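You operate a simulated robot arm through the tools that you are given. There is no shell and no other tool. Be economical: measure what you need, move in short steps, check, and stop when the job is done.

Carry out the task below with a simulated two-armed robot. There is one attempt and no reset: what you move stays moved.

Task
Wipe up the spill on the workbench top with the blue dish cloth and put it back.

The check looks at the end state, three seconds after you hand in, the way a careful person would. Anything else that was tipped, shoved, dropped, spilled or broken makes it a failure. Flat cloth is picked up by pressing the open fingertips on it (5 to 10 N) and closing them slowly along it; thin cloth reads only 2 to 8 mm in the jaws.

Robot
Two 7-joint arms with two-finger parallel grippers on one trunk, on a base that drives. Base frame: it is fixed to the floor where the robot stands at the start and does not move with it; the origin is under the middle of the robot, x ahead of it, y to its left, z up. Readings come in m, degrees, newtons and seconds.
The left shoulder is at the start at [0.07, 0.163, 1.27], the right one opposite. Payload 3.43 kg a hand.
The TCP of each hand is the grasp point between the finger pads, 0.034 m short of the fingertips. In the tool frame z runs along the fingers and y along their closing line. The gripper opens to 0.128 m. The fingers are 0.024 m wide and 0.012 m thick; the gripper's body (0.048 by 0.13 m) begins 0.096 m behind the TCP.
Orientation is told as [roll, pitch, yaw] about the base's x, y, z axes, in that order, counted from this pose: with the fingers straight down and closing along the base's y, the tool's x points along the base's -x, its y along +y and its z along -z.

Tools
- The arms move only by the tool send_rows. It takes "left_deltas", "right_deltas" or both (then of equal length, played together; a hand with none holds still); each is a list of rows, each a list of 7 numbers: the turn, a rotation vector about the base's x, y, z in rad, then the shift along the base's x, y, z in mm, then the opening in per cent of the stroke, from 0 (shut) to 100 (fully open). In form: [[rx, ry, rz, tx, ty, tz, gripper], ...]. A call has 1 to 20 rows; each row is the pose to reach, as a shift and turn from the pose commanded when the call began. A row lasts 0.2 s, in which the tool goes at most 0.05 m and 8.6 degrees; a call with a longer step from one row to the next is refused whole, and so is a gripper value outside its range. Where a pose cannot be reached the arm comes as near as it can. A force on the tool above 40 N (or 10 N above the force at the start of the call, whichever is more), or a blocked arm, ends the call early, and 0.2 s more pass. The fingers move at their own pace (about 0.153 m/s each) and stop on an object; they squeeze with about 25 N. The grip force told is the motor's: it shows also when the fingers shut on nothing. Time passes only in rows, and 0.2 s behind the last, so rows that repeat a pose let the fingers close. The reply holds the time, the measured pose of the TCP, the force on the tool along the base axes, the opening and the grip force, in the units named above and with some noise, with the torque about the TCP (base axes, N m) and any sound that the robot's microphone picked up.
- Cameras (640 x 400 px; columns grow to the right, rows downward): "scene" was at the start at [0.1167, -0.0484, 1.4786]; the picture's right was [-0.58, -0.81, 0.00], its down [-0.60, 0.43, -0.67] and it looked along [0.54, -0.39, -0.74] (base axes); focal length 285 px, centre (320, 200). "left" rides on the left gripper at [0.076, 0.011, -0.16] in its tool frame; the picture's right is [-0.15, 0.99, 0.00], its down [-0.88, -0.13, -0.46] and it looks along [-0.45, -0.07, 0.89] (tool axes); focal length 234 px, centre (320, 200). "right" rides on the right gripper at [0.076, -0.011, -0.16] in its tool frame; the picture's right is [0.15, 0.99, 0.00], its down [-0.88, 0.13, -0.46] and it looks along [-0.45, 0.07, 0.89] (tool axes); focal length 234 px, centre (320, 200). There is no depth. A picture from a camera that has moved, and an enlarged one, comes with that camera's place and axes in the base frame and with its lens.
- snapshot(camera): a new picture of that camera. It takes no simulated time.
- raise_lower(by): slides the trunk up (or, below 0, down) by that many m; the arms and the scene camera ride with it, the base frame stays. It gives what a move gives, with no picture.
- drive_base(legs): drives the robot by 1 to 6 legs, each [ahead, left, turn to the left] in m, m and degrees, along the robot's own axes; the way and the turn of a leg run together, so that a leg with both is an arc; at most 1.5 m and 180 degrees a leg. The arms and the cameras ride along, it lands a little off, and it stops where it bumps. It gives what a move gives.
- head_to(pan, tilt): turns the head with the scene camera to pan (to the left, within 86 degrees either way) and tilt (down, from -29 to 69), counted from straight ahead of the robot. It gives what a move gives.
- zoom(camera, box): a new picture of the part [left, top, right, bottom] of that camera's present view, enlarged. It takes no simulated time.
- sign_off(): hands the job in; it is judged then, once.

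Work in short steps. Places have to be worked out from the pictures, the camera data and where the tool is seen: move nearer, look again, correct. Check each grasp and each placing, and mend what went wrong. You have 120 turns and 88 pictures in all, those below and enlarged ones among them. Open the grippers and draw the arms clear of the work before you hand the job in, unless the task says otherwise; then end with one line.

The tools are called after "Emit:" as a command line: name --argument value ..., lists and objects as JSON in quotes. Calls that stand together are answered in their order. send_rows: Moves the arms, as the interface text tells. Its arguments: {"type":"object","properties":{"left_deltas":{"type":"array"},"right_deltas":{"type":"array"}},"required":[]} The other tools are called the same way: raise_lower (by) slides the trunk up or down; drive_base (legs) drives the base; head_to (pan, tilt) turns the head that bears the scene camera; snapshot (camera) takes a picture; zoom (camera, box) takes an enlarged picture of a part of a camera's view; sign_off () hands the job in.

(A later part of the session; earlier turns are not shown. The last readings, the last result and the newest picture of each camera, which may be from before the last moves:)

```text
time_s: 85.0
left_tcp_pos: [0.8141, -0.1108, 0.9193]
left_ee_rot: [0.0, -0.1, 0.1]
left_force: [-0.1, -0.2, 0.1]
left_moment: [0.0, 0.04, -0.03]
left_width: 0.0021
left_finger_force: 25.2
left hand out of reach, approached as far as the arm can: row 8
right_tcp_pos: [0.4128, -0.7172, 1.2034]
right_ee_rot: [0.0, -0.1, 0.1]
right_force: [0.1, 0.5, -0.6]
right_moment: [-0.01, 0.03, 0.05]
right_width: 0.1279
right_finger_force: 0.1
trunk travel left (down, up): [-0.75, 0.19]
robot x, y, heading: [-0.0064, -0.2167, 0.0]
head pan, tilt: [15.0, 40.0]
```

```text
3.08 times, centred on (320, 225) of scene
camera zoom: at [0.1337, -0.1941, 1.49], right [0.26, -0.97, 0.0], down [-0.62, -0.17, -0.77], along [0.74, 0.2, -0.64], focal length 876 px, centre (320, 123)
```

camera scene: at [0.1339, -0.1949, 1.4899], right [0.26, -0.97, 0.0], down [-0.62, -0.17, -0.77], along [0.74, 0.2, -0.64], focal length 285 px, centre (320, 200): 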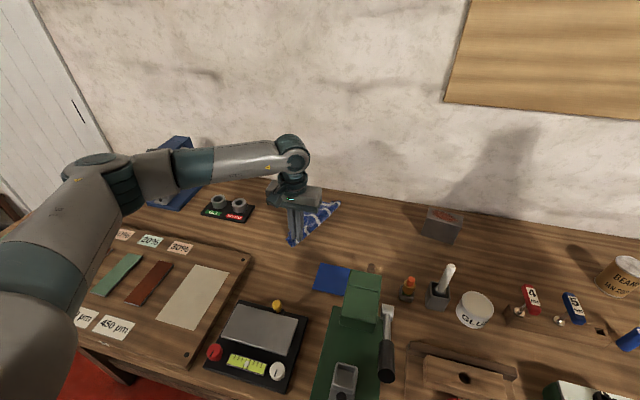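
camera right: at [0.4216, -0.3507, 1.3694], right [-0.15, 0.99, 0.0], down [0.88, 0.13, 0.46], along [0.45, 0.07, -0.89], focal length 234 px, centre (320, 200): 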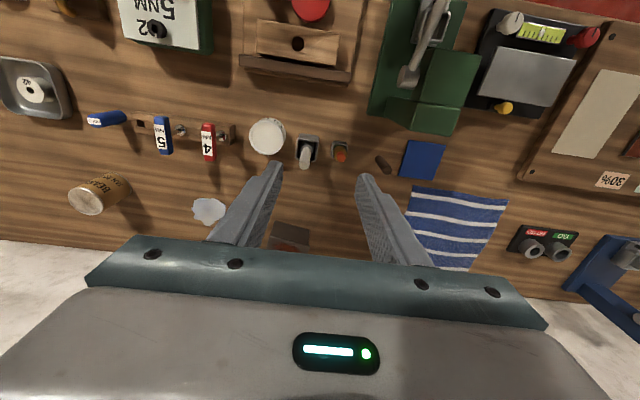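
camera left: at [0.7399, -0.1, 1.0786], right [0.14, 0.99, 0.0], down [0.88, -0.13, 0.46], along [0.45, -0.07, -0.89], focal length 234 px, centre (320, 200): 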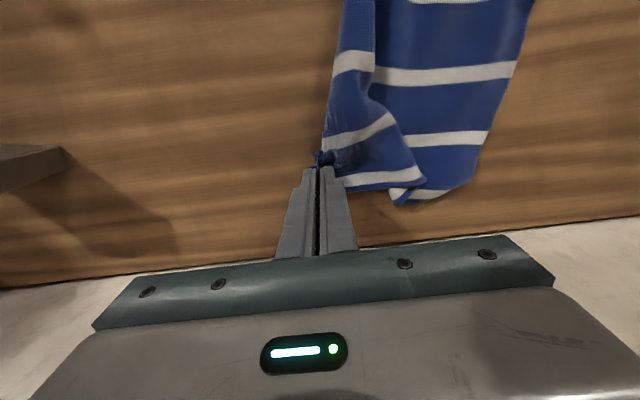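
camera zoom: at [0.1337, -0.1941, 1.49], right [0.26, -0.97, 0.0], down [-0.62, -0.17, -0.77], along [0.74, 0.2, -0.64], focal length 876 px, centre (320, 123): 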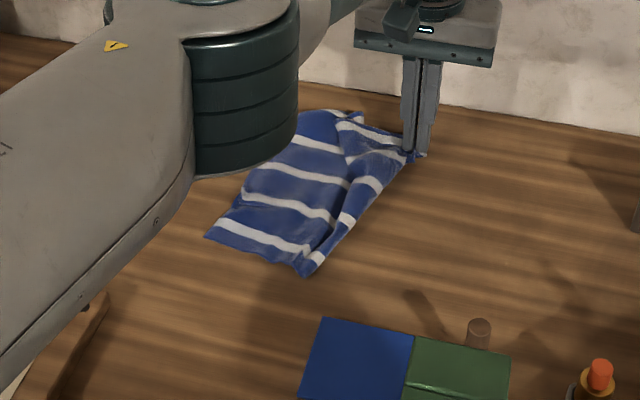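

It's opening up. I'll pull a further 3 cm towards −y to take out the remaining loop in the far edge, then release and view.

Emit:
send_rows --left_deltas '[[0, 0, 0, -2, -10, 2, 0], [0, 0, 0, -2, -20, 2, 0], [0, 0, 0, -2, -30, 2, 0], [0, 0, 0, -2, -30, -3, 0], [0, 0, 0, -2, -30, -3, 6], [0, 0, 0, -2, -30, -3, 14], [0, 0, 0, -2, -30, 15, 14], [0, 0, 0, -10, -20, 55, 20], [0, 0, 0, -30, 5, 90, 50], [0, 0, 0, -50, 30, 125, 80], [0, 0, 0, -75, 55, 160, 100], [0, 0, 0, -90, 85, 195, 100], [0, 0, 0, -100, 110, 220, 100]]'

Emit:
zoom --camera "left" --box '[200, 30, 460, 210]'

```text
time_s: 87.8
left_tcp_pos: [0.7152, -0.0009, 1.1403]
left_ee_rot: [-0.1, -0.1, 0.1]
left_force: [0.1, 0.4, -0.2]
left_moment: [-0.04, 0.02, 0.02]
left_width: 0.1278
left_finger_force: 0.2
left hand out of reach, approached as far as the arm can: row 4, 5, 6
right_tcp_pos: [0.4116, -0.7169, 1.203]
right_ee_rot: [0.0, -0.1, 0.1]
right_force: [-0.5, -0.4, -0.1]
right_moment: [-0.01, 0.0, -0.01]
right_width: 0.1279
right_finger_force: 0.0
trunk travel left (down, up): [-0.75, 0.19]
robot x, y, heading: [-0.0005, -0.2134, 0.0]
head pan, tilt: [15.0, 40.0]
```

```text
2.22 times, centred on (330, 120) of left
camera zoom: at [0.6389, 0.0098, 1.2991], right [0.15, 0.99, 0.0], down [0.88, -0.13, 0.46], along [0.45, -0.07, -0.89], focal length 520 px, centre (298, 378)
```

zoom: 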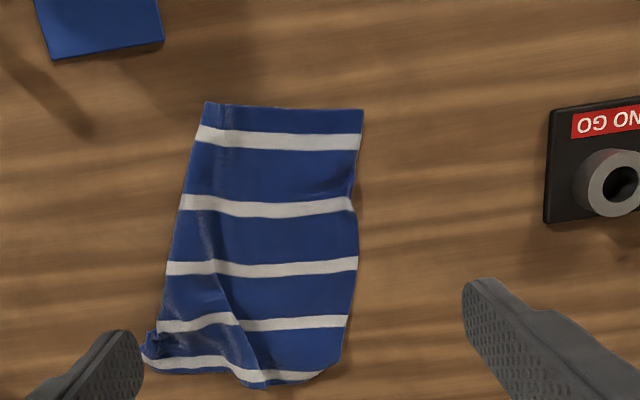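

It's nearly a flat rectangle now, but only about 0.11–0.16 m wide instead of 0.23, so a strip is still folded under. I'll look closely at its edges.

Emit:
zoom --camera "left" --box '[250, 65, 360, 135]'

Emit:
zoom --camera "scene" --box '[270, 180, 390, 260]'

```text
5.71 times, centred on (305, 100) of left
camera zoom: at [0.6389, 0.0098, 1.2991], right [0.15, 0.99, 0.0], down [0.88, -0.13, 0.46], along [0.45, -0.07, -0.89], focal length 1338 px, centre (406, 771)
```

zoom: 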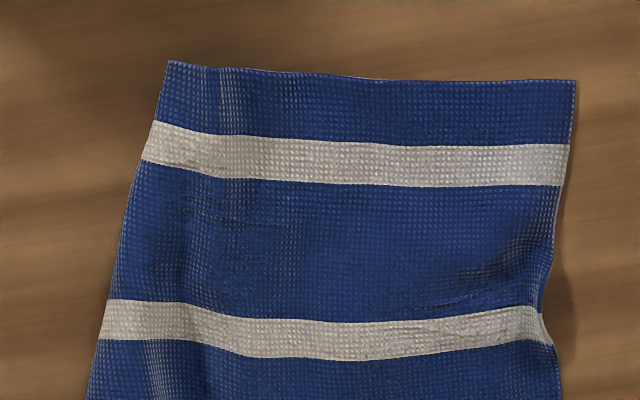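

```text
5.00 times, centred on (330, 220) of scene
camera zoom: at [0.133, -0.1941, 1.49], right [0.26, -0.97, 0.0], down [-0.62, -0.17, -0.77], along [0.74, 0.2, -0.64], focal length 1424 px, centre (270, 100)
```

zoom: 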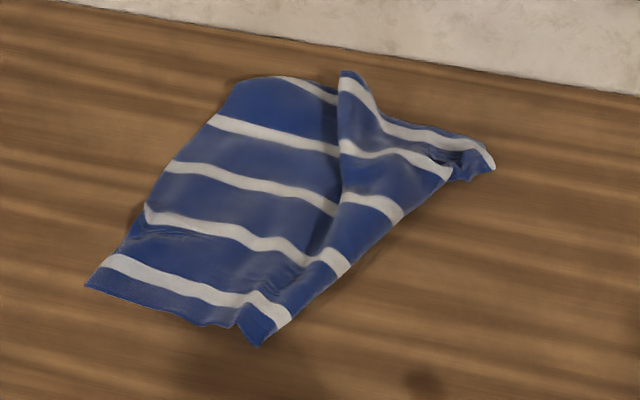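

The near-left corner looks like a true corner at (0.645, 0.054), and the rest of the width is in a pleat running lengthwise. I'll pinch near the near-left corner and pull it to +y.

Emit:
send_rows --left_deltas '[[0, 0, 0, -15, 10, -40, 80], [0, 0, 0, -35, 25, -80, 50], [0, 0, 0, -55, 40, -120, 25], [0, 0, 0, -62, 44, -165, 25], [0, 0, 0, -62, 44, -205, 25], [0, 0, 0, -62, 44, -220, 25], [0, 0, 0, -62, 44, -223, 25], [0, 0, 0, -62, 44, -224.5, 25]]'

Emit:
zoom --camera "left" --box '[190, 60, 460, 260]'

```text
time_s: 89.6
left_tcp_pos: [0.651, 0.042, 0.916]
left_ee_rot: [0.2, -0.2, 0.1]
left_force: [1.2, -0.1, 7.3]
left_moment: [-0.14, 0.03, 0.05]
left_width: 0.0316
left_finger_force: 0.1
right_tcp_pos: [0.4113, -0.7183, 1.2041]
right_ee_rot: [0.0, 0.0, 0.1]
right_force: [-0.3, -0.7, -0.1]
right_moment: [0.0, -0.01, -0.02]
right_width: 0.1278
right_finger_force: 0.0
trunk travel left (down, up): [-0.75, 0.19]
robot x, y, heading: [-0.0016, -0.2136, 0.5]
head pan, tilt: [15.0, 40.0]
```

```text
2.00 times, centred on (325, 160) of left
camera zoom: at [0.5777, 0.0529, 1.0746], right [0.14, 0.99, 0.0], down [0.88, -0.13, 0.46], along [0.45, -0.07, -0.89], focal length 468 px, centre (310, 280)
```

zoom: 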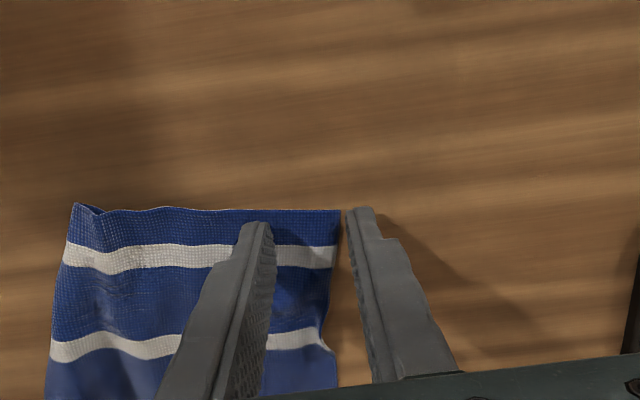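

The corner is between the fingers at 7 N. I'll close slowly and then pull +y.

Emit:
send_rows --left_deltas '[[0, 0, 0, 0, 0, 0, 20], [0, 0, 0, 0, 0, 0, 15], [0, 0, 0, 0, 0, 0, 10], [0, 0, 0, 0, 0, 0, 6], [0, 0, 0, 0, 0, 0, 3], [0, 0, 0, 0, 0, 0, 0], [0, 0, 0, 0, 0, 0, 0], [0, 0, 0, 0, 5, 6, 0], [0, 0, 0, -3, 17, 9, 0], [0, 0, 0, -6, 29, 9, 0], [0, 0, 0, -9, 41, 9, 0], [0, 0, 0, -12, 53, 9, 0], [0, 0, 0, -15, 65, 7, 0]]'

Emit:
zoom --camera "scene" --box '[220, 160, 420, 290]'

Emit:
snapshot --camera "left"

```text
time_s: 92.4
left_tcp_pos: [0.6374, 0.1089, 0.9226]
left_ee_rot: [-0.1, 0.0, 0.1]
left_force: [-0.7, 0.4, 0.5]
left_moment: [-0.04, 0.0, 0.0]
left_width: 0.0023
left_finger_force: 24.5
right_tcp_pos: [0.4134, -0.7184, 1.2046]
right_ee_rot: [0.0, 0.1, 0.2]
right_force: [0.2, -0.8, 0.0]
right_moment: [-0.03, -0.01, 0.0]
right_width: 0.1277
right_finger_force: 0.0
trunk travel left (down, up): [-0.75, 0.19]
robot x, y, heading: [-0.0016, -0.2102, -0.0]
head pan, tilt: [15.0, 40.0]
```

```text
3.08 times, centred on (320, 225) of scene
camera zoom: at [0.1337, -0.1943, 1.4899], right [0.26, -0.97, 0.0], down [-0.62, -0.17, -0.77], along [0.74, 0.2, -0.64], focal length 876 px, centre (320, 123)
```

zoom: 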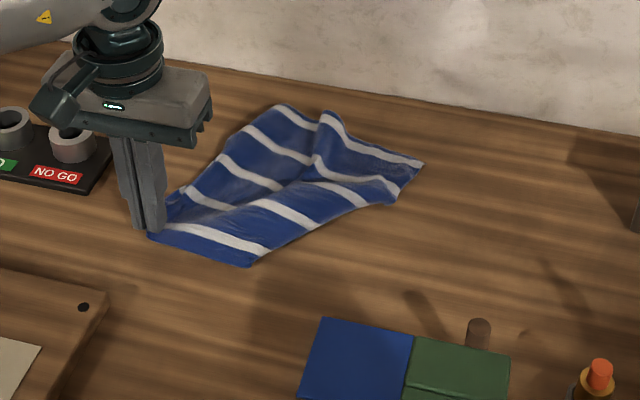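

```text
27 pictures are left
camera left: at [0.563, 0.119, 1.0813], right [0.14, 0.99, 0.0], down [0.88, -0.13, 0.46], along [0.45, -0.07, -0.89], focal length 234 px, centre (320, 200)
```

left: 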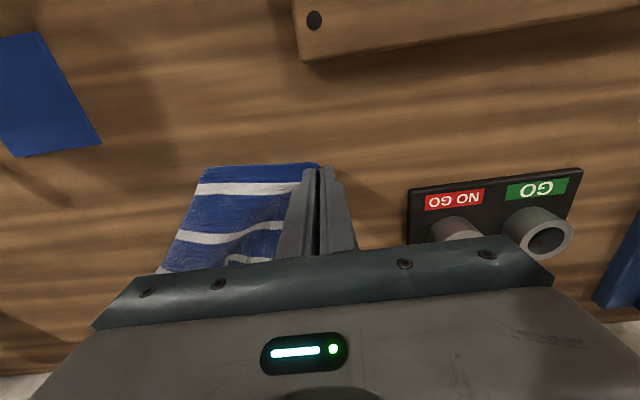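

Excellent, it is opening up well. I'll release here, then view from above to find the far-left corner.

Emit:
send_rows --left_deltas '[[0, 0, 0, 0, 0, -5, 0], [0, 0, 0, 0, 0, -5, 6], [0, 0, 0, 0, 0, -5, 14], [0, 0, 0, 0, 0, 15, 14], [0, 0, 0, 0, 0, 55, 20], [0, 0, 0, 20, -20, 90, 40], [0, 0, 0, 45, -45, 120, 70], [0, 0, 0, 65, -70, 155, 100], [0, 0, 0, 75, -95, 190, 100], [0, 0, 0, 78, -108, 215, 100]]'

Emit:
zoom --camera "left" --box '[200, 30, 460, 210]'

```text
time_s: 94.6
left_tcp_pos: [0.7163, -0.0015, 1.1381]
left_ee_rot: [0.0, 0.0, 0.0]
left_force: [0.2, -0.5, -0.1]
left_moment: [-0.01, -0.01, 0.02]
left_width: 0.1278
left_finger_force: 0.1
right_tcp_pos: [0.412, -0.7187, 1.2032]
right_ee_rot: [0.1, 0.0, 0.0]
right_force: [0.5, -0.5, 0.0]
right_moment: [-0.01, 0.01, 0.01]
right_width: 0.128
right_finger_force: 0.0
trunk travel left (down, up): [-0.75, 0.19]
robot x, y, heading: [-0.0014, -0.2173, -0.1]
head pan, tilt: [15.0, 40.0]
```

```text
2.22 times, centred on (330, 120) of left
camera zoom: at [0.6414, 0.0094, 1.2967], right [0.14, 0.99, 0.0], down [0.88, -0.13, 0.46], along [0.45, -0.07, -0.89], focal length 520 px, centre (298, 378)
```

zoom: 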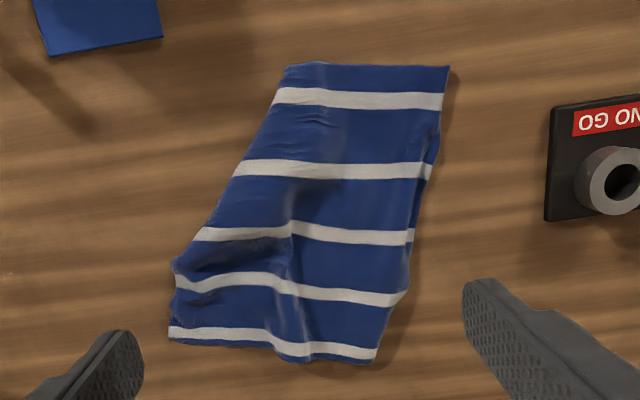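

The left side is in place: near-left (0.629, 0.114) and far-right (0.796, −0.125). The near edge still shows only 0.11 m, so the near-right part is folded under. I'll zoom in there.

Emit:
zoom --camera "left" --box '[290, 45, 400, 115]'

Emit:
zoom --camera "scene" --box '[250, 180, 370, 260]'

```text
5.71 times, centred on (345, 80) of left
camera zoom: at [0.6414, 0.0094, 1.2967], right [0.14, 0.99, 0.0], down [0.88, -0.13, 0.46], along [0.45, -0.07, -0.89], focal length 1338 px, centre (177, 886)
```

zoom: 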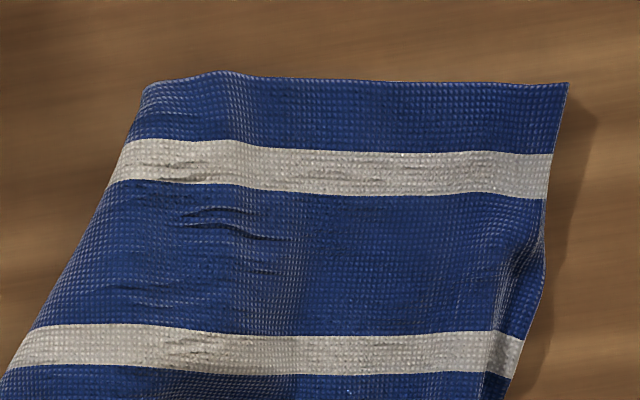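

```text
5.00 times, centred on (310, 220) of scene
camera zoom: at [0.1334, -0.1955, 1.4899], right [0.26, -0.97, 0.0], down [-0.62, -0.17, -0.77], along [0.74, 0.2, -0.64], focal length 1424 px, centre (370, 100)
```

zoom: 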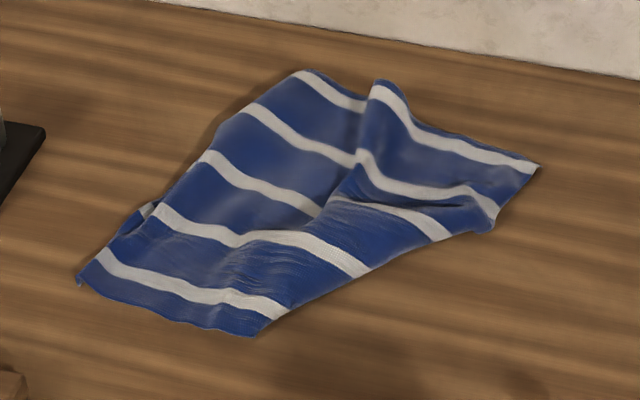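

The near-right corner seems folded under towards the left. I'll pinch the near-left corner, lift it so the near edge hangs free over the right end, then lay it down in an arc towards +y. First comes the pinch.

Emit:
send_rows --left_deltas '[[0, 0, 0, -12, 20, -40, 80], [0, 0, 0, -30, 45, -75, 50], [0, 0, 0, -55, 75, -105, 25], [0, 0, 0, -75, 100, -140, 25], [0, 0, 0, -75, 103, -185, 25], [0, 0, 0, -75, 103, -212, 25], [0, 0, 0, -75, 103, -220, 25], [0, 0, 0, -75, 103, -222.5, 25]]'

Emit:
zoom --camera "left" --box '[190, 60, 460, 260]'

```text
time_s: 96.4
left_tcp_pos: [0.6393, 0.1018, 0.9153]
left_ee_rot: [0.0, 0.0, 0.1]
left_force: [-0.4, 1.8, 6.5]
left_moment: [-0.08, 0.07, -0.03]
left_width: 0.0312
left_finger_force: 0.0
right_tcp_pos: [0.4118, -0.7191, 1.2046]
right_ee_rot: [0.1, -0.1, 0.1]
right_force: [-0.2, 0.6, -0.1]
right_moment: [0.0, 0.01, 0.01]
right_width: 0.1281
right_finger_force: 0.0
trunk travel left (down, up): [-0.75, 0.19]
robot x, y, heading: [0.0012, -0.2154, 0.3]
head pan, tilt: [15.0, 40.0]
```

```text
2.00 times, centred on (325, 160) of left
camera zoom: at [0.565, 0.1136, 1.0747], right [0.14, 0.99, 0.0], down [0.88, -0.13, 0.46], along [0.45, -0.07, -0.89], focal length 468 px, centre (310, 280)
```

zoom: 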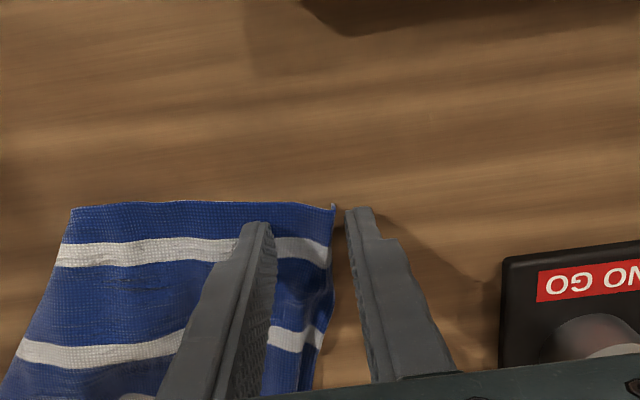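

The corner is well placed at 6.5 N. I'll close, lift and swing it to −y, then check.

Emit:
send_rows --left_deltas '[[0, 0, 0, 0, 0, 0, 20], [0, 0, 0, 0, 0, 0, 15], [0, 0, 0, 0, 0, 0, 10], [0, 0, 0, 0, 0, 0, 6], [0, 0, 0, 0, 0, 0, 3], [0, 0, 0, 0, 0, 0, 0], [0, 0, 0, 0, 0, 0, 0], [0, 0, 0, 0, 0, 20, 0], [0, 0, 0, 0, -5, 50, 0], [0, 0, 0, 0, -20, 85, 0], [0, 0, 0, 0, -40, 120, 0], [0, 0, 0, 0, -65, 150, 0], [0, 0, 0, 0, -95, 180, 0], [0, 0, 0, 0, -125, 205, 0], [0, 0, 0, 0, -155, 225, 0], [0, 0, 0, 0, -185, 235, 0], [0, 0, 0, 0, -210, 235, 0], [0, 0, 0, 0, -215, 235, 0]]'

Emit:
zoom --camera "scene" --box '[220, 120, 440, 280]'

Emit:
snapshot --camera "left"

```text
time_s: 100.2
left_tcp_pos: [0.6407, -0.1125, 1.1494]
left_ee_rot: [0.0, 0.0, 0.1]
left_force: [0.0, 0.3, 0.1]
left_moment: [0.0, 0.01, 0.03]
left_width: 0.0027
left_finger_force: 25.4
right_tcp_pos: [0.4121, -0.7184, 1.2047]
right_ee_rot: [0.0, 0.0, 0.2]
right_force: [-0.3, 0.8, -1.1]
right_moment: [-0.03, -0.03, 0.01]
right_width: 0.1279
right_finger_force: 0.1
trunk travel left (down, up): [-0.75, 0.19]
robot x, y, heading: [-0.0036, -0.2139, 0.1]
head pan, tilt: [15.0, 40.0]
```

```text
2.50 times, centred on (330, 200) of scene
camera zoom: at [0.1338, -0.1946, 1.4899], right [0.26, -0.97, 0.0], down [-0.62, -0.17, -0.77], along [0.74, 0.2, -0.64], focal length 712 px, centre (295, 200)
```

zoom: 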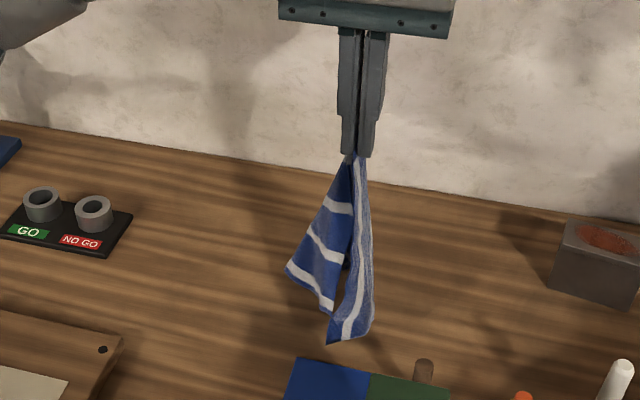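

```text
21 pictures are left
camera left: at [0.5657, -0.1015, 1.3084], right [0.14, 0.99, 0.0], down [0.88, -0.13, 0.46], along [0.45, -0.07, -0.89], focal length 234 px, centre (320, 200)
```

left: 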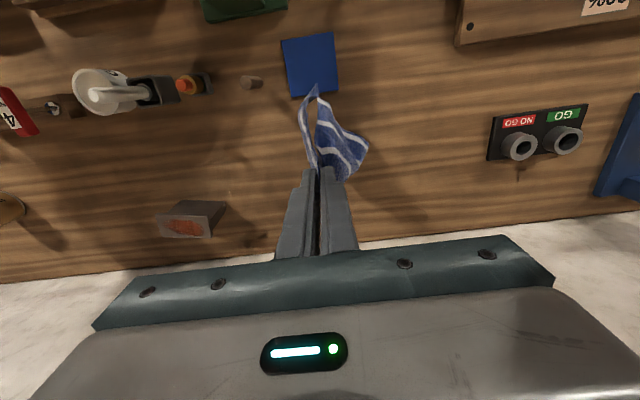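

The whole cloth came up, hanging from its near-left corner. The best approach now is to lay it along its diagonal: the bottom (far-right) corner down at (0.80, −0.11), then the hand moving to (0.61, 0.12). I'll raise it first and move above the far-right corner.

Emit:
send_rows --left_deltas '[[0, 0, 0, 0, 0, 35, 0], [0, 0, 0, 10, 0, 70, 0], [0, 0, 0, 35, 0, 95, 0], [0, 0, 0, 65, 0, 100, 0], [0, 0, 0, 95, 0, 100, 0], [0, 0, 0, 120, 0, 100, 0], [0, 0, 0, 140, 0, 100, 0], [0, 0, 0, 145, 0, 100, 0], [0, 0, 0, 145, 0, 100, 0]]'

Emit:
zoom --camera "scene" --box '[220, 80, 440, 240]'

```text
time_s: 102.2
left_tcp_pos: [0.7854, -0.1119, 1.248]
left_ee_rot: [0.0, 0.1, 0.0]
left_force: [1.2, -0.4, -1.1]
left_moment: [-0.03, -0.01, 0.03]
left_width: 0.0031
left_finger_force: 24.8
right_tcp_pos: [0.4148, -0.7174, 1.2033]
right_ee_rot: [0.0, 0.0, 0.0]
right_force: [0.5, -0.3, 0.6]
right_moment: [0.03, 0.0, -0.01]
right_width: 0.1277
right_finger_force: 0.0
trunk travel left (down, up): [-0.75, 0.19]
robot x, y, heading: [-0.001, -0.2162, 0.1]
head pan, tilt: [15.0, 40.0]
```

```text
2.50 times, centred on (330, 160) of scene
camera zoom: at [0.1339, -0.1945, 1.4899], right [0.26, -0.97, 0.0], down [-0.62, -0.17, -0.77], along [0.74, 0.2, -0.64], focal length 712 px, centre (295, 300)
```

zoom: 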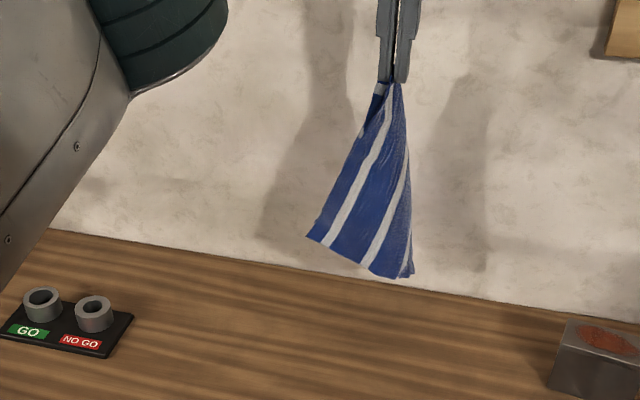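

It now hangs with stripes vertical: the near edge runs down from the hand, and the sheet spreads to +y. If I turn the hand −90° about z, the sheet will spread to +x. Then I can lay it down moving +y along the old near edge. I'll turn while moving back to x≈0.64.

Emit:
send_rows --left_deltas '[[0, 0, -0.13, -10, 0, 0, 0], [0, 0, -0.26, -22, 0, 0, 0], [0, 0, -0.39, -34, 0, 0, 0], [0, 0, -0.52, -46, 0, 0, 0], [0, 0, -0.65, -58, 0, 0, 0], [0, 0, -0.78, -70, 0, 0, 0], [0, 0, -0.91, -82, 0, 0, 0], [0, 0, -1.04, -94, 0, 0, 0], [0, 0, -1.17, -106, 0, 0, 0], [0, 0, -1.3, -118, 0, 0, 0], [0, 0, -1.43, -130, 0, 0, 0], [0, 0, -1.5, -140, 0, 0, 0], [0, 0, -1.5, -140, 0, 0, 0], [0, 0, -1.5, -140, 0, 0, 0]]'

Emit:
zoom --camera "scene" --box '[200, 80, 440, 260]'

```text
time_s: 105.2
left_tcp_pos: [0.4946, -0.1584, 1.2317]
left_ee_rot: [0.0, 0.0, -85.7]
left_force: [0.2, 0.4, -1.0]
left_moment: [-0.03, 0.01, 0.05]
left_width: 0.0027
left_finger_force: 24.9
left hand out of reach, approached as far as the arm can: row 6, 7, 8, 9, 10, 11, 12, 13, 14
right_tcp_pos: [0.4128, -0.7177, 1.2037]
right_ee_rot: [0.0, 0.0, 0.2]
right_force: [0.3, 0.4, -0.9]
right_moment: [0.0, 0.02, 0.03]
right_width: 0.1278
right_finger_force: 0.0
trunk travel left (down, up): [-0.75, 0.19]
robot x, y, heading: [-0.0002, -0.2136, 0.2]
head pan, tilt: [15.0, 40.0]
```

```text
2.22 times, centred on (320, 170) of scene
camera zoom: at [0.1337, -0.1947, 1.4899], right [0.26, -0.97, 0.0], down [-0.62, -0.17, -0.77], along [0.74, 0.2, -0.64], focal length 633 px, centre (320, 267)
```

zoom: 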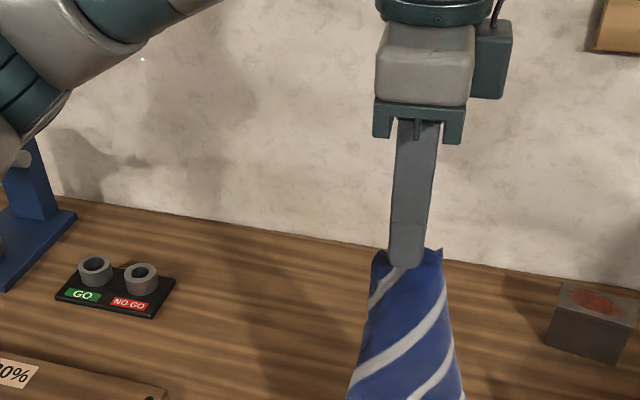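

The turned wrist cannot hold that spot at this height. I'll raise the trunk 0.17 m for better reach, which also keeps the cloth well clear.

Emit:
raise_lower --by 0.17

Emit:
send_rows --left_deltas '[[0, 0, 0, 25, 10, -20, 0], [0, 0, 0, 50, 20, -40, 0], [0, 0, 0, 75, 30, -60, 0], [0, 0, 0, 100, 40, -80, 0], [0, 0, 0, 125, 45, -100, 0], [0, 0, 0, 145, 45, -120, 0]]'

Emit:
snapshot --camera "scene"

```text
time_s: 107.1
left_tcp_pos: [0.4941, -0.1597, 1.4011]
left_ee_rot: [0.0, 0.0, -85.7]
left_force: [-0.7, 0.2, 0.0]
left_moment: [-0.01, 0.01, 0.05]
left_width: 0.0028
left_finger_force: 24.9
right_tcp_pos: [0.4133, -0.7186, 1.3733]
right_ee_rot: [0.1, 0.0, 0.1]
right_force: [-0.6, -0.2, 0.1]
right_moment: [0.0, 0.01, -0.01]
right_width: 0.128
right_finger_force: 0.1
trunk travel left (down, up): [-0.92, 0.02]
robot x, y, heading: [0.0009, -0.217, -0.1]
head pan, tilt: [15.0, 40.0]
```

```text
time_s: 108.5
left_tcp_pos: [0.4961, -0.1523, 1.3376]
left_ee_rot: [0.1, 0.0, -85.5]
left_force: [0.4, 0.2, -0.5]
left_moment: [-0.01, 0.03, 0.05]
left_width: 0.0028
left_finger_force: 25.4
left hand out of reach, approached as far as the arm can: row 1, 2, 3, 4, 5, 6
right_tcp_pos: [0.4123, -0.7185, 1.3741]
right_ee_rot: [-0.1, 0.0, 0.0]
right_force: [0.7, 0.5, 0.4]
right_moment: [0.0, -0.04, -0.01]
right_width: 0.128
right_finger_force: 0.1
trunk travel left (down, up): [-0.92, 0.02]
robot x, y, heading: [0.001, -0.2132, 0.1]
head pan, tilt: [15.0, 40.0]
```

```text
18 pictures are left
camera scene: at [0.1337, -0.1951, 1.6599], right [0.26, -0.97, 0.0], down [-0.62, -0.17, -0.77], along [0.74, 0.2, -0.64], focal length 285 px, centre (320, 200)
```

scene: 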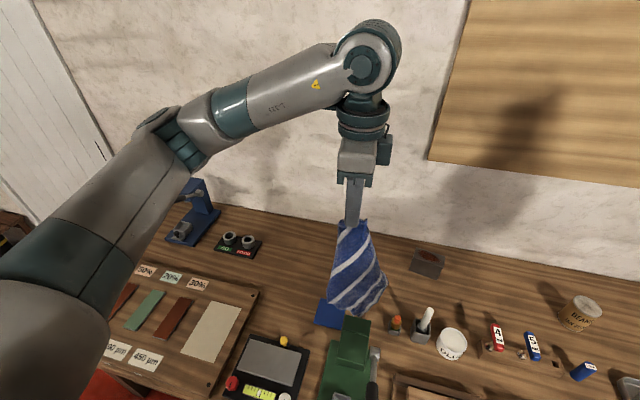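

The wrist can't take that turn there. The hanging cloth is now on its diagonal, with the near-right corner on the hand's +y side at yaw −86°. At yaw ≈ +40° that corner points to (−x, −y), which suits a diagonal lay from far-right to near-left. I'll turn back that way while moving above (0.78, −0.10).

Emit:
send_rows --left_deltas '[[0, 0, 0.12, 0, 0, 0, 0], [0, 0, 0.24, 0, 0, 0, 0], [0, 0, 0.36, 5, 0, 0, 0], [0, 0, 0.48, 15, 2, 0, 0], [0, 0, 0.6, 30, 5, 0, 0], [0, 0, 0.72, 45, 8, 0, 0], [0, 0, 0.84, 65, 12, 0, 0], [0, 0, 0.96, 85, 16, 0, 0], [0, 0, 1.08, 105, 20, 0, 0], [0, 0, 1.2, 125, 24, 0, 0], [0, 0, 1.32, 145, 28, 0, 0], [0, 0, 1.44, 165, 32, -5, 0], [0, 0, 1.56, 185, 36, -10, 0], [0, 0, 1.68, 205, 40, -15, 0], [0, 0, 1.8, 225, 44, -20, 0], [0, 0, 1.92, 245, 48, -25, 0], [0, 0, 2.04, 262, 50, -30, 0], [0, 0, 2.12, 277, 50, -35, 0], [0, 0, 2.2, 284, 50, -40, 0], [0, 0, 2.2, 284, 50, -40, 0]]'

Emit:
snapshot --camera "scene"

```text
time_s: 112.7
left_tcp_pos: [0.7791, -0.1031, 1.2987]
left_ee_rot: [0.0, 0.0, 40.3]
left_force: [0.8, 0.0, -0.5]
left_moment: [-0.03, -0.01, -0.03]
left_width: 0.0029
left_finger_force: 25.3
right_tcp_pos: [0.4129, -0.7184, 1.374]
right_ee_rot: [0.0, 0.0, 0.1]
right_force: [0.9, -0.4, 0.0]
right_moment: [-0.02, 0.0, -0.01]
right_width: 0.1276
right_finger_force: 0.0
trunk travel left (down, up): [-0.92, 0.02]
robot x, y, heading: [-0.0011, -0.215, 0.2]
head pan, tilt: [15.0, 40.0]
```

```text
17 pictures are left
camera scene: at [0.1338, -0.1946, 1.6599], right [0.26, -0.97, 0.0], down [-0.62, -0.17, -0.77], along [0.74, 0.2, -0.64], focal length 285 px, centre (320, 200)
```

scene: 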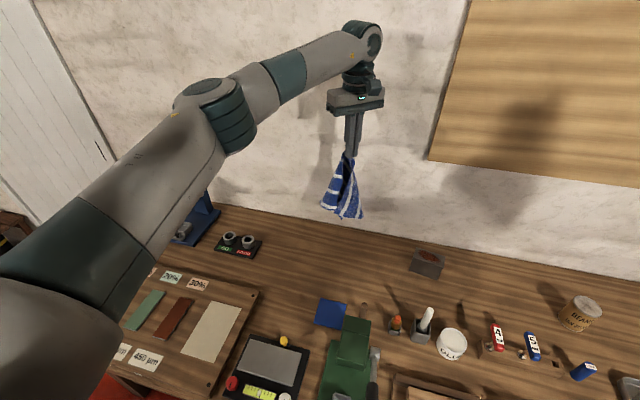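

The pose holds, and the sheet hangs about 0.22 m below the fingertips. I'll lower until it touches at the far-right place, then lay it diagonally in an arc to the near-left corner.

Emit:
send_rows --left_deltas '[[0, 0, 0, 5, 0, -35, 0], [0, 0, 0, 10, -5, -75, 0], [0, 0, 0, 15, -10, -115, 0], [0, 0, 0, 15, -10, -145, 0], [0, 0, 0, 15, -10, -155, 0], [0, 0, 0, 2, 8, -157, 0], [0, 0, 0, -12, 27, -161, 0], [0, 0, 0, -26, 46, -168, 0], [0, 0, 0, -42, 68, -178, 0], [0, 0, 0, -58, 90, -190, 0], [0, 0, 0, -76, 114, -205, 0], [0, 0, 0, -92, 136, -222, 0], [0, 0, 0, -106, 155, -242, 0], [0, 0, 0, -118, 172, -264, 0], [0, 0, 0, -130, 186, -290, 0], [0, 0, 0, -140, 198, -318, 0], [0, 0, 0, -148, 206, -346, 0], [0, 0, 0, -154, 212, -366, 0], [0, 0, 0, -158, 216, -374, 0]]'

Emit:
snapshot --camera "scene"

```text
time_s: 116.7
left_tcp_pos: [0.6195, 0.1139, 0.9242]
left_ee_rot: [0.0, -0.1, 40.4]
left_force: [-0.4, -0.5, 0.6]
left_moment: [0.0, 0.02, -0.04]
left_width: 0.0025
left_finger_force: 24.9
right_tcp_pos: [0.4136, -0.7192, 1.3739]
right_ee_rot: [0.0, 0.0, 0.1]
right_force: [-0.7, 0.2, -0.5]
right_moment: [0.0, -0.01, 0.03]
right_width: 0.128
right_finger_force: 0.1
trunk travel left (down, up): [-0.92, 0.02]
robot x, y, heading: [0.0034, -0.216, -0.0]
head pan, tilt: [15.0, 40.0]
```

```text
16 pictures are left
camera scene: at [0.1337, -0.1946, 1.66], right [0.26, -0.97, 0.0], down [-0.62, -0.17, -0.77], along [0.74, 0.2, -0.64], focal length 285 px, centre (320, 200)
```

scene: 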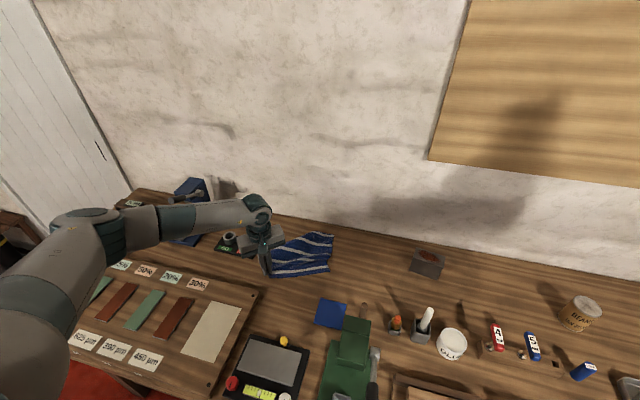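

That looks much better spread. I'll zoom in, and check that the gauge block wasn't touched.

Emit:
zoom --camera "scene" --box '[200, 190, 360, 310]'

```text
3.33 times, centred on (280, 250) of scene
camera zoom: at [0.1337, -0.1946, 1.66], right [0.26, -0.97, 0.0], down [-0.62, -0.17, -0.77], along [0.74, 0.2, -0.64], focal length 949 px, centre (453, 33)
```

zoom: 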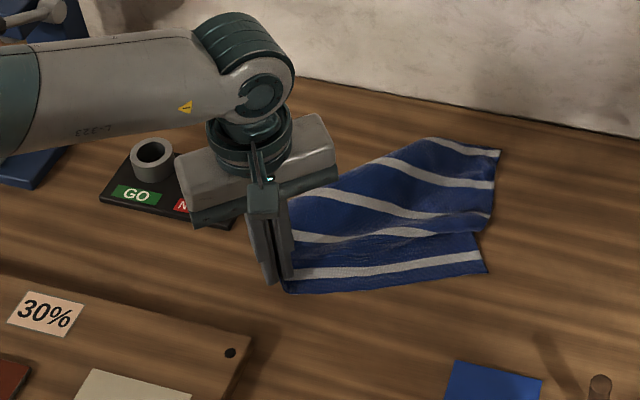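

Excellent: the near edge is fully laid out, right corner included. I'll release, lift straight up, turn the hand back to zero yaw and view from above.

Emit:
send_rows --left_deltas '[[0, 0, 0, 0, 0, -7, 0], [0, 0, 0, 0, 0, -7, 6], [0, 0, 0, 0, 0, -7, 14], [0, 0, 0, 0, 0, 15, 14], [0, 0, 0, 0, 0, 55, 18], [0, 0, 0, 0, 0, 100, 25], [0, 0, -0.1, 10, -10, 135, 40], [0, 0, -0.22, 25, -30, 160, 70], [0, 0, -0.34, 45, -50, 185, 100], [0, 0, -0.46, 65, -70, 200, 100], [0, 0, -0.58, 80, -90, 210, 100], [0, 0, -0.7, 90, -105, 215, 100], [0, 0, -0.705, 95, -115, 215, 100]]'

Emit:
zoom --camera "left" --box '[200, 30, 460, 210]'

```text
time_s: 119.5
left_tcp_pos: [0.7159, -0.0016, 1.1388]
left_ee_rot: [0.1, 0.0, -0.1]
left_force: [-0.2, 0.5, -0.4]
left_moment: [0.0, 0.0, -0.01]
left_width: 0.1278
left_finger_force: 0.0
right_tcp_pos: [0.4124, -0.7183, 1.3725]
right_ee_rot: [0.1, 0.1, 0.0]
right_force: [0.6, 1.2, 0.0]
right_moment: [0.02, 0.02, 0.03]
right_width: 0.1282
right_finger_force: 0.1
trunk travel left (down, up): [-0.92, 0.02]
robot x, y, heading: [-0.0002, -0.2111, 0.2]
head pan, tilt: [15.0, 40.0]
```

```text
2.22 times, centred on (330, 120) of left
camera zoom: at [0.6414, 0.0092, 1.2985], right [0.15, 0.99, 0.0], down [0.88, -0.13, 0.46], along [0.45, -0.07, -0.89], focal length 520 px, centre (298, 378)
```

zoom: 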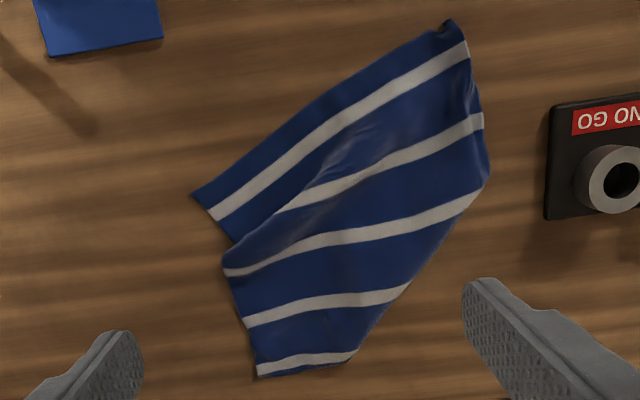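

Well spread now. Corners: near-left is in place (0.604, 0.113), near-right is at (0.684, −0.078), and far-right is at (0.84, −0.057). The far-left corner is folded under. I'll pinch near-right next and pull it to about (0.62, −0.11).

Emit:
send_rows --left_deltas '[[0, 0, 0, -5, -20, -40, 80], [0, 0, 0, -12, -40, -80, 50], [0, 0, 0, -22, -60, -120, 25], [0, 0, 0, -24, -68, -160, 25], [0, 0, 0, -24, -68, -200, 25], [0, 0, 0, -24, -68, -218, 25], [0, 0, 0, -24, -68, -222.5, 25]]'

Emit:
zoom --camera "left" --box '[190, 60, 460, 260]'

```text
time_s: 121.1
left_tcp_pos: [0.6903, -0.0695, 0.9166]
left_ee_rot: [0.1, 0.0, 0.0]
left_force: [-0.1, 0.9, 0.0]
left_moment: [0.0, 0.01, 0.0]
left_width: 0.032
left_finger_force: 0.0
right_tcp_pos: [0.4124, -0.7184, 1.3724]
right_ee_rot: [0.1, 0.0, 0.1]
right_force: [-0.1, 0.3, -0.6]
right_moment: [0.01, 0.01, 0.01]
right_width: 0.1279
right_finger_force: 0.1
trunk travel left (down, up): [-0.92, 0.02]
robot x, y, heading: [-0.002, -0.2157, 0.2]
head pan, tilt: [15.0, 40.0]
```

```text
2.00 times, centred on (325, 160) of left
camera zoom: at [0.6164, -0.0582, 1.0761], right [0.15, 0.99, 0.0], down [0.88, -0.13, 0.46], along [0.45, -0.07, -0.89], focal length 468 px, centre (310, 280)
```

zoom: 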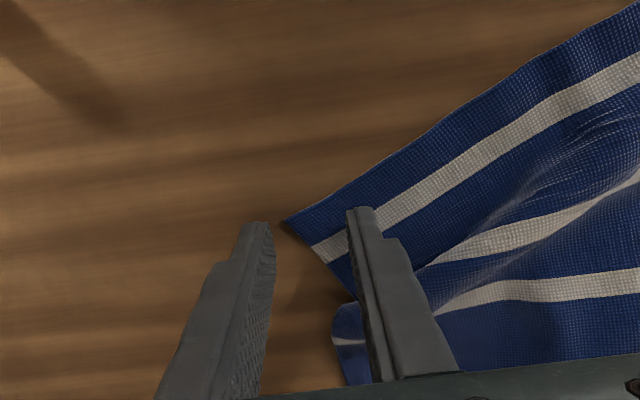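

The corner lies just by the inner finger. I'll shift 8 mm inwards and 5 mm nearer, press, and close slowly.

Emit:
send_rows --left_deltas '[[0, 0, 0, 0, 0, 6, 25], [0, 0, 0, -5, 8, 6, 25], [0, 0, 0, -5, 8, 1, 25], [0, 0, 0, -5, 8, -1, 25], [0, 0, 0, -5, 8, -1.8, 25], [0, 0, 0, -5, 8, -1.8, 20], [0, 0, 0, -5, 8, -1.8, 15], [0, 0, 0, -5, 8, -1.8, 10], [0, 0, 0, -5, 8, -1.8, 6], [0, 0, 0, -5, 8, -1.8, 3], [0, 0, 0, -5, 8, -1.8, 0], [0, 0, 0, -5, 8, -1.8, 0]]'

```text
time_s: 123.7
left_tcp_pos: [0.6861, -0.0614, 0.9151]
left_ee_rot: [0.0, 0.0, 0.1]
left_force: [0.5, 0.3, 5.0]
left_moment: [-0.01, -0.02, -0.01]
left_width: 0.0019
left_finger_force: 24.8
right_tcp_pos: [0.4133, -0.718, 1.3725]
right_ee_rot: [0.0, 0.1, 0.1]
right_force: [-0.2, 0.3, -0.2]
right_moment: [0.01, 0.0, -0.03]
right_width: 0.1281
right_finger_force: 0.0
trunk travel left (down, up): [-0.92, 0.02]
robot x, y, heading: [-0.004, -0.2154, 0.3]
head pan, tilt: [15.0, 40.0]
```

Held at 1.9 mm. I'll pull it low over the bench to about (0.622, −0.105) and view.

Emit:
send_rows --left_deltas '[[0, 0, 0, 0, 0, 8, 0], [0, 0, 0, -10, -7, 12, 0], [0, 0, 0, -22, -15, 12, 0], [0, 0, 0, -34, -23, 12, 0], [0, 0, 0, -46, -31, 12, 0], [0, 0, 0, -56, -38, 10, 0], [0, 0, 0, -64, -44, 4, 0], [0, 0, 0, -64, -44, 1, 0], [0, 0, 0, -64, -44, 1, 6], [0, 0, 0, -64, -44, 1, 14], [0, 0, 0, -64, -44, 20, 14], [0, 0, 0, -64, -44, 60, 20], [0, 0, 0, -45, -25, 95, 50], [0, 0, 0, -20, 0, 125, 80], [0, 0, 0, 5, 25, 155, 100], [0, 0, 0, 22, 48, 190, 100], [0, 0, 0, 30, 60, 223, 100]]'

Emit:
zoom --camera "left" --box '[200, 30, 460, 210]'

```text
time_s: 127.3
left_tcp_pos: [0.7155, -0.0014, 1.1389]
left_ee_rot: [-0.1, 0.0, -0.1]
left_force: [0.2, -0.4, 0.5]
left_moment: [0.0, 0.01, 0.01]
left_width: 0.128
left_finger_force: 0.0
right_tcp_pos: [0.4119, -0.7169, 1.3736]
right_ee_rot: [0.0, 0.0, 0.2]
right_force: [0.0, 0.6, 0.3]
right_moment: [-0.01, 0.0, 0.0]
right_width: 0.128
right_finger_force: 0.1
trunk travel left (down, up): [-0.92, 0.02]
robot x, y, heading: [-0.0033, -0.2157, 0.1]
head pan, tilt: [15.0, 40.0]
```

```text
2.22 times, centred on (330, 120) of left
camera zoom: at [0.6416, 0.0096, 1.2971], right [0.15, 0.99, 0.0], down [0.88, -0.13, 0.46], along [0.45, -0.07, -0.89], focal length 520 px, centre (298, 378)
```

zoom: 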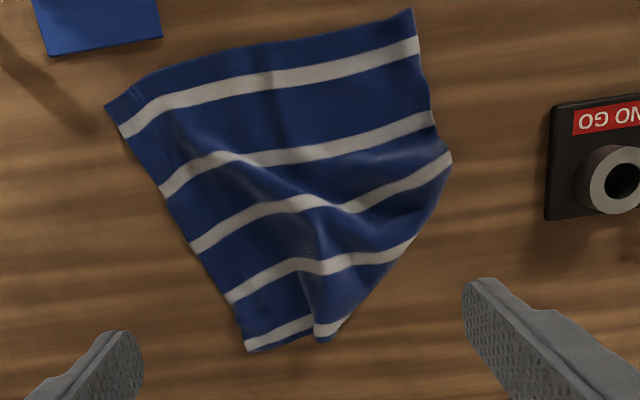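

Nearly square. The near edge is in place. Next I'll pull the far-right corner from (0.815, −0.062) about 5 cm towards −y.

Emit:
send_rows --left_deltas '[[0, 0, 0, 15, -10, -40, 80], [0, 0, 0, 40, -25, -75, 50], [0, 0, 0, 65, -42, -110, 25], [0, 0, 0, 86, -52, -150, 25], [0, 0, 0, 87, -52, -190, 25], [0, 0, 0, 87, -52, -215, 25], [0, 0, 0, 87, -52, -221, 25], [0, 0, 0, 87, -52, -223.5, 25]]'

Emit:
zoom --camera "left" --box '[190, 60, 460, 260]'

```text
time_s: 129.1
left_tcp_pos: [0.7792, -0.0542, 0.9252]
left_ee_rot: [0.1, -0.1, -0.1]
left_force: [0.3, 0.6, 0.8]
left_moment: [-0.01, 0.06, 0.01]
left_width: 0.032
left_finger_force: 0.0
left hand out of reach, approached as far as the arm can: row 5, 6, 7, 8
right_tcp_pos: [0.4128, -0.7201, 1.3731]
right_ee_rot: [0.1, -0.1, 0.2]
right_force: [0.1, -0.1, 0.4]
right_moment: [-0.01, 0.01, -0.01]
right_width: 0.1278
right_finger_force: 0.1
trunk travel left (down, up): [-0.92, 0.02]
robot x, y, heading: [0.0016, -0.2155, 0.1]
head pan, tilt: [15.0, 40.0]
```

```text
2.00 times, centred on (325, 160) of left
camera zoom: at [0.7046, -0.044, 1.0848], right [0.15, 0.99, 0.0], down [0.88, -0.13, 0.46], along [0.45, -0.07, -0.89], focal length 468 px, centre (310, 280)
```

zoom: 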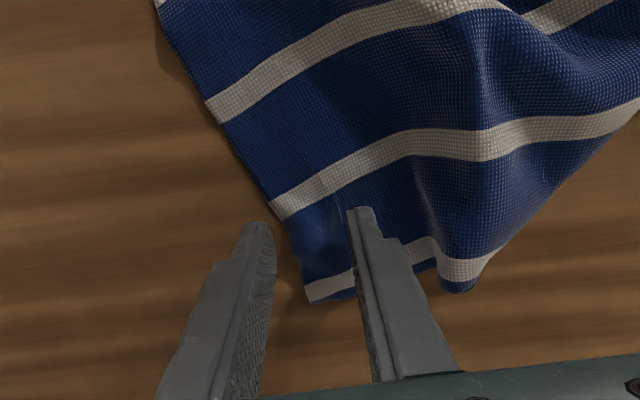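

The raised trunk limits reach, but this spot is good: the right edge lies between the fingers. I'll ease 8 mm nearer, press, and pinch.

Emit:
send_rows --left_deltas '[[0, 0, 0, -8, 6, -3, 25], [0, 0, 0, -8, 6, -6, 25], [0, 0, 0, -8, 6, -8.5, 25], [0, 0, 0, -8, 6, -9.5, 25], [0, 0, 0, -8, 6, -9.5, 20], [0, 0, 0, -8, 6, -9.5, 15], [0, 0, 0, -8, 6, -9.5, 10], [0, 0, 0, -8, 6, -9.5, 6], [0, 0, 0, -8, 6, -9.5, 3], [0, 0, 0, -8, 6, -9.5, 0], [0, 0, 0, -8, 6, -9.5, 0]]'

```text
time_s: 131.5
left_tcp_pos: [0.774, -0.0486, 0.9141]
left_ee_rot: [0.2, 0.1, 0.2]
left_force: [1.6, -1.4, 14.3]
left_moment: [-0.08, 0.01, 0.0]
left_width: 0.0026
left_finger_force: 25.0
left hand out of reach, approached as far as the arm can: row 1, 2, 3, 4, 5, 6, 7, 8, 9, 10, 11
right_tcp_pos: [0.4113, -0.7194, 1.3739]
right_ee_rot: [0.0, 0.0, 0.1]
right_force: [0.3, -0.3, -0.2]
right_moment: [0.02, 0.0, -0.02]
right_width: 0.1279
right_finger_force: 0.0
trunk travel left (down, up): [-0.92, 0.02]
robot x, y, heading: [0.0019, -0.2162, 0.1]
head pan, tilt: [15.0, 40.0]
```

Held at 2.6 mm. I'll raise slightly, pull 5 cm towards −y, release and view.

Emit:
send_rows --left_deltas '[[0, 0, 0, -3, 0, 8, 0], [0, 0, 0, -3, -12, 10, 0], [0, 0, 0, -3, -24, 10, 0], [0, 0, 0, -3, -36, 10, 0], [0, 0, 0, -3, -46, 10, 0], [0, 0, 0, -3, -52, 5, 0], [0, 0, 0, -3, -52, 2, 0], [0, 0, 0, -3, -52, 2, 6], [0, 0, 0, -3, -52, 2, 14], [0, 0, 0, -3, -52, 20, 14], [0, 0, 0, -5, -52, 60, 20], [0, 0, 0, -10, -35, 100, 50], [0, 0, 0, -20, -10, 135, 80], [0, 0, 0, -35, 15, 170, 100], [0, 0, 0, -50, 35, 205, 100], [0, 0, 0, -58, 48, 224, 100]]'

Emit:
zoom --camera "left" --box '[200, 30, 460, 210]'

```text
time_s: 134.9
left_tcp_pos: [0.8231, -0.0506, 1.0996]
left_ee_rot: [0.9, 0.1, 0.2]
left_force: [-0.1, -1.4, 0.4]
left_moment: [0.12, -0.02, 0.01]
left_width: 0.1279
left_finger_force: 0.0
left hand out of reach, approached as far as the arm can: row 1, 2, 3, 10, 11, 12, 13, 14, 15, 16
right_tcp_pos: [0.4134, -0.7168, 1.3746]
right_ee_rot: [0.0, 0.0, 0.0]
right_force: [0.2, 0.7, 0.2]
right_moment: [-0.05, -0.03, 0.02]
right_width: 0.1281
right_finger_force: 0.1
trunk travel left (down, up): [-0.92, 0.02]
robot x, y, heading: [-0.0027, -0.2162, 0.0]
head pan, tilt: [15.0, 40.0]
```

```text
2.22 times, centred on (330, 120) of left
camera zoom: at [0.7491, -0.0417, 1.259], right [0.14, 0.99, 0.01], down [0.88, -0.13, 0.45], along [0.45, -0.05, -0.89], focal length 520 px, centre (298, 378)
```

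zoom: 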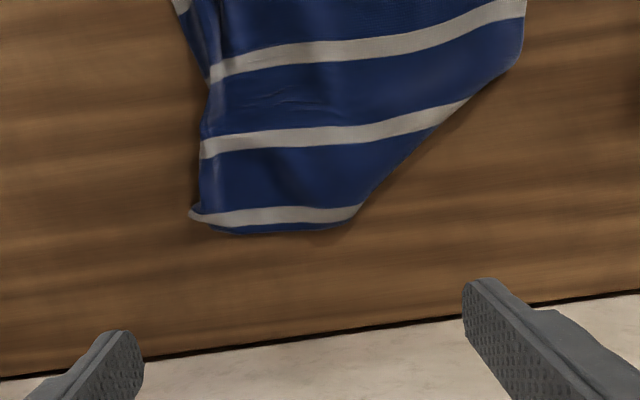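

The far-right corner is now at (0.80, −0.119). The cloth lies open on its old place, with only a small far-left corner turned under. I'll draw the left arm up and back to its own side and check the whole scene.

Emit:
send_rows --left_deltas '[[0, 0, 0, -20, 0, 20, 100], [0, 0, 0, -50, 0, 40, 100], [0, 0, 0, -85, 5, 55, 100], [0, 0, 0, -120, 15, 70, 100], [0, 0, 0, -150, 35, 85, 100], [0, 0, 0, -180, 60, 100, 100], [0, 0, 0, -205, 90, 115, 100], [0, 0, 0, -230, 120, 130, 100], [0, 0, 0, -255, 150, 140, 100], [0, 0, 0, -280, 180, 150, 100], [0, 0, 0, -300, 210, 150, 100], [0, 0, 0, -320, 245, 150, 100], [0, 0, 0, -335, 280, 150, 100]]'

Emit:
head_to --pan 0 --tilt 45

Emit:
snapshot --camera "scene"

Emit:
zoom --camera "scene" --box '[160, 180, 320, 290]'

```text
time_s: 137.7
left_tcp_pos: [0.8296, -0.0517, 1.1768]
left_ee_rot: [0.2, 0.2, 0.6]
left_force: [-0.2, -0.4, 0.6]
left_moment: [0.02, 0.02, 0.02]
left_width: 0.1277
left_finger_force: 0.1
left hand out of reach, approached as far as the arm can: row 1, 2, 3, 4, 5, 6, 7, 8, 9, 10, 11, 12, 13
right_tcp_pos: [0.4138, -0.7184, 1.3735]
right_ee_rot: [0.1, 0.0, 0.1]
right_force: [-0.5, -0.6, -0.3]
right_moment: [0.01, 0.03, 0.02]
right_width: 0.1281
right_finger_force: 0.1
trunk travel left (down, up): [-0.92, 0.02]
robot x, y, heading: [-0.0001, -0.2157, 0.2]
head pan, tilt: [15.0, 40.0]
```

```text
time_s: 138.5
left_tcp_pos: [0.8298, -0.051, 1.1759]
left_ee_rot: [0.3, 0.1, 0.5]
left_force: [1.3, 0.1, -0.3]
left_moment: [-0.01, 0.01, 0.03]
left_width: 0.1279
left_finger_force: 0.3
right_tcp_pos: [0.413, -0.7188, 1.3732]
right_ee_rot: [0.0, 0.0, 0.1]
right_force: [0.6, -0.4, -0.4]
right_moment: [-0.01, 0.04, 0.01]
right_width: 0.1281
right_finger_force: 0.1
trunk travel left (down, up): [-0.92, 0.02]
robot x, y, heading: [-0.0007, -0.2147, 0.3]
head pan, tilt: [0.0, 45.0]
```

```text
9 pictures are left
camera scene: at [0.133, -0.2169, 1.6527], right [0.0, -1.0, 0.0], down [-0.71, 0.0, -0.71], along [0.71, 0.0, -0.71], focal length 285 px, centre (320, 200)
```

scene: 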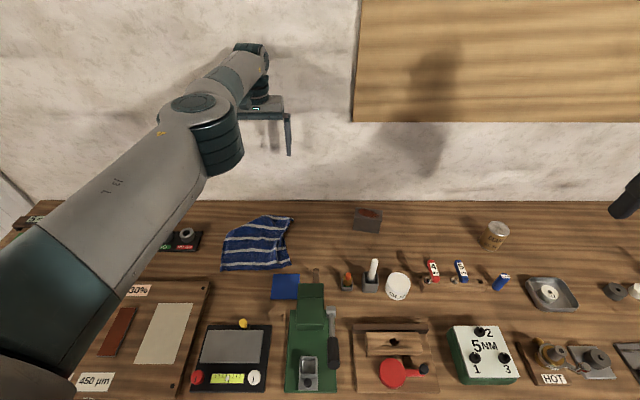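

```text
3.64 times, centred on (240, 235) of scene
camera zoom: at [0.133, -0.2169, 1.6527], right [0.0, -1.0, 0.0], down [-0.71, 0.0, -0.71], along [0.71, 0.0, -0.71], focal length 1035 px, centre (611, 73)
```

zoom: 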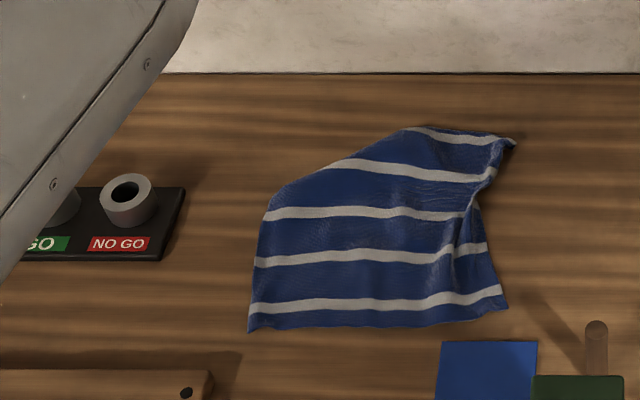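

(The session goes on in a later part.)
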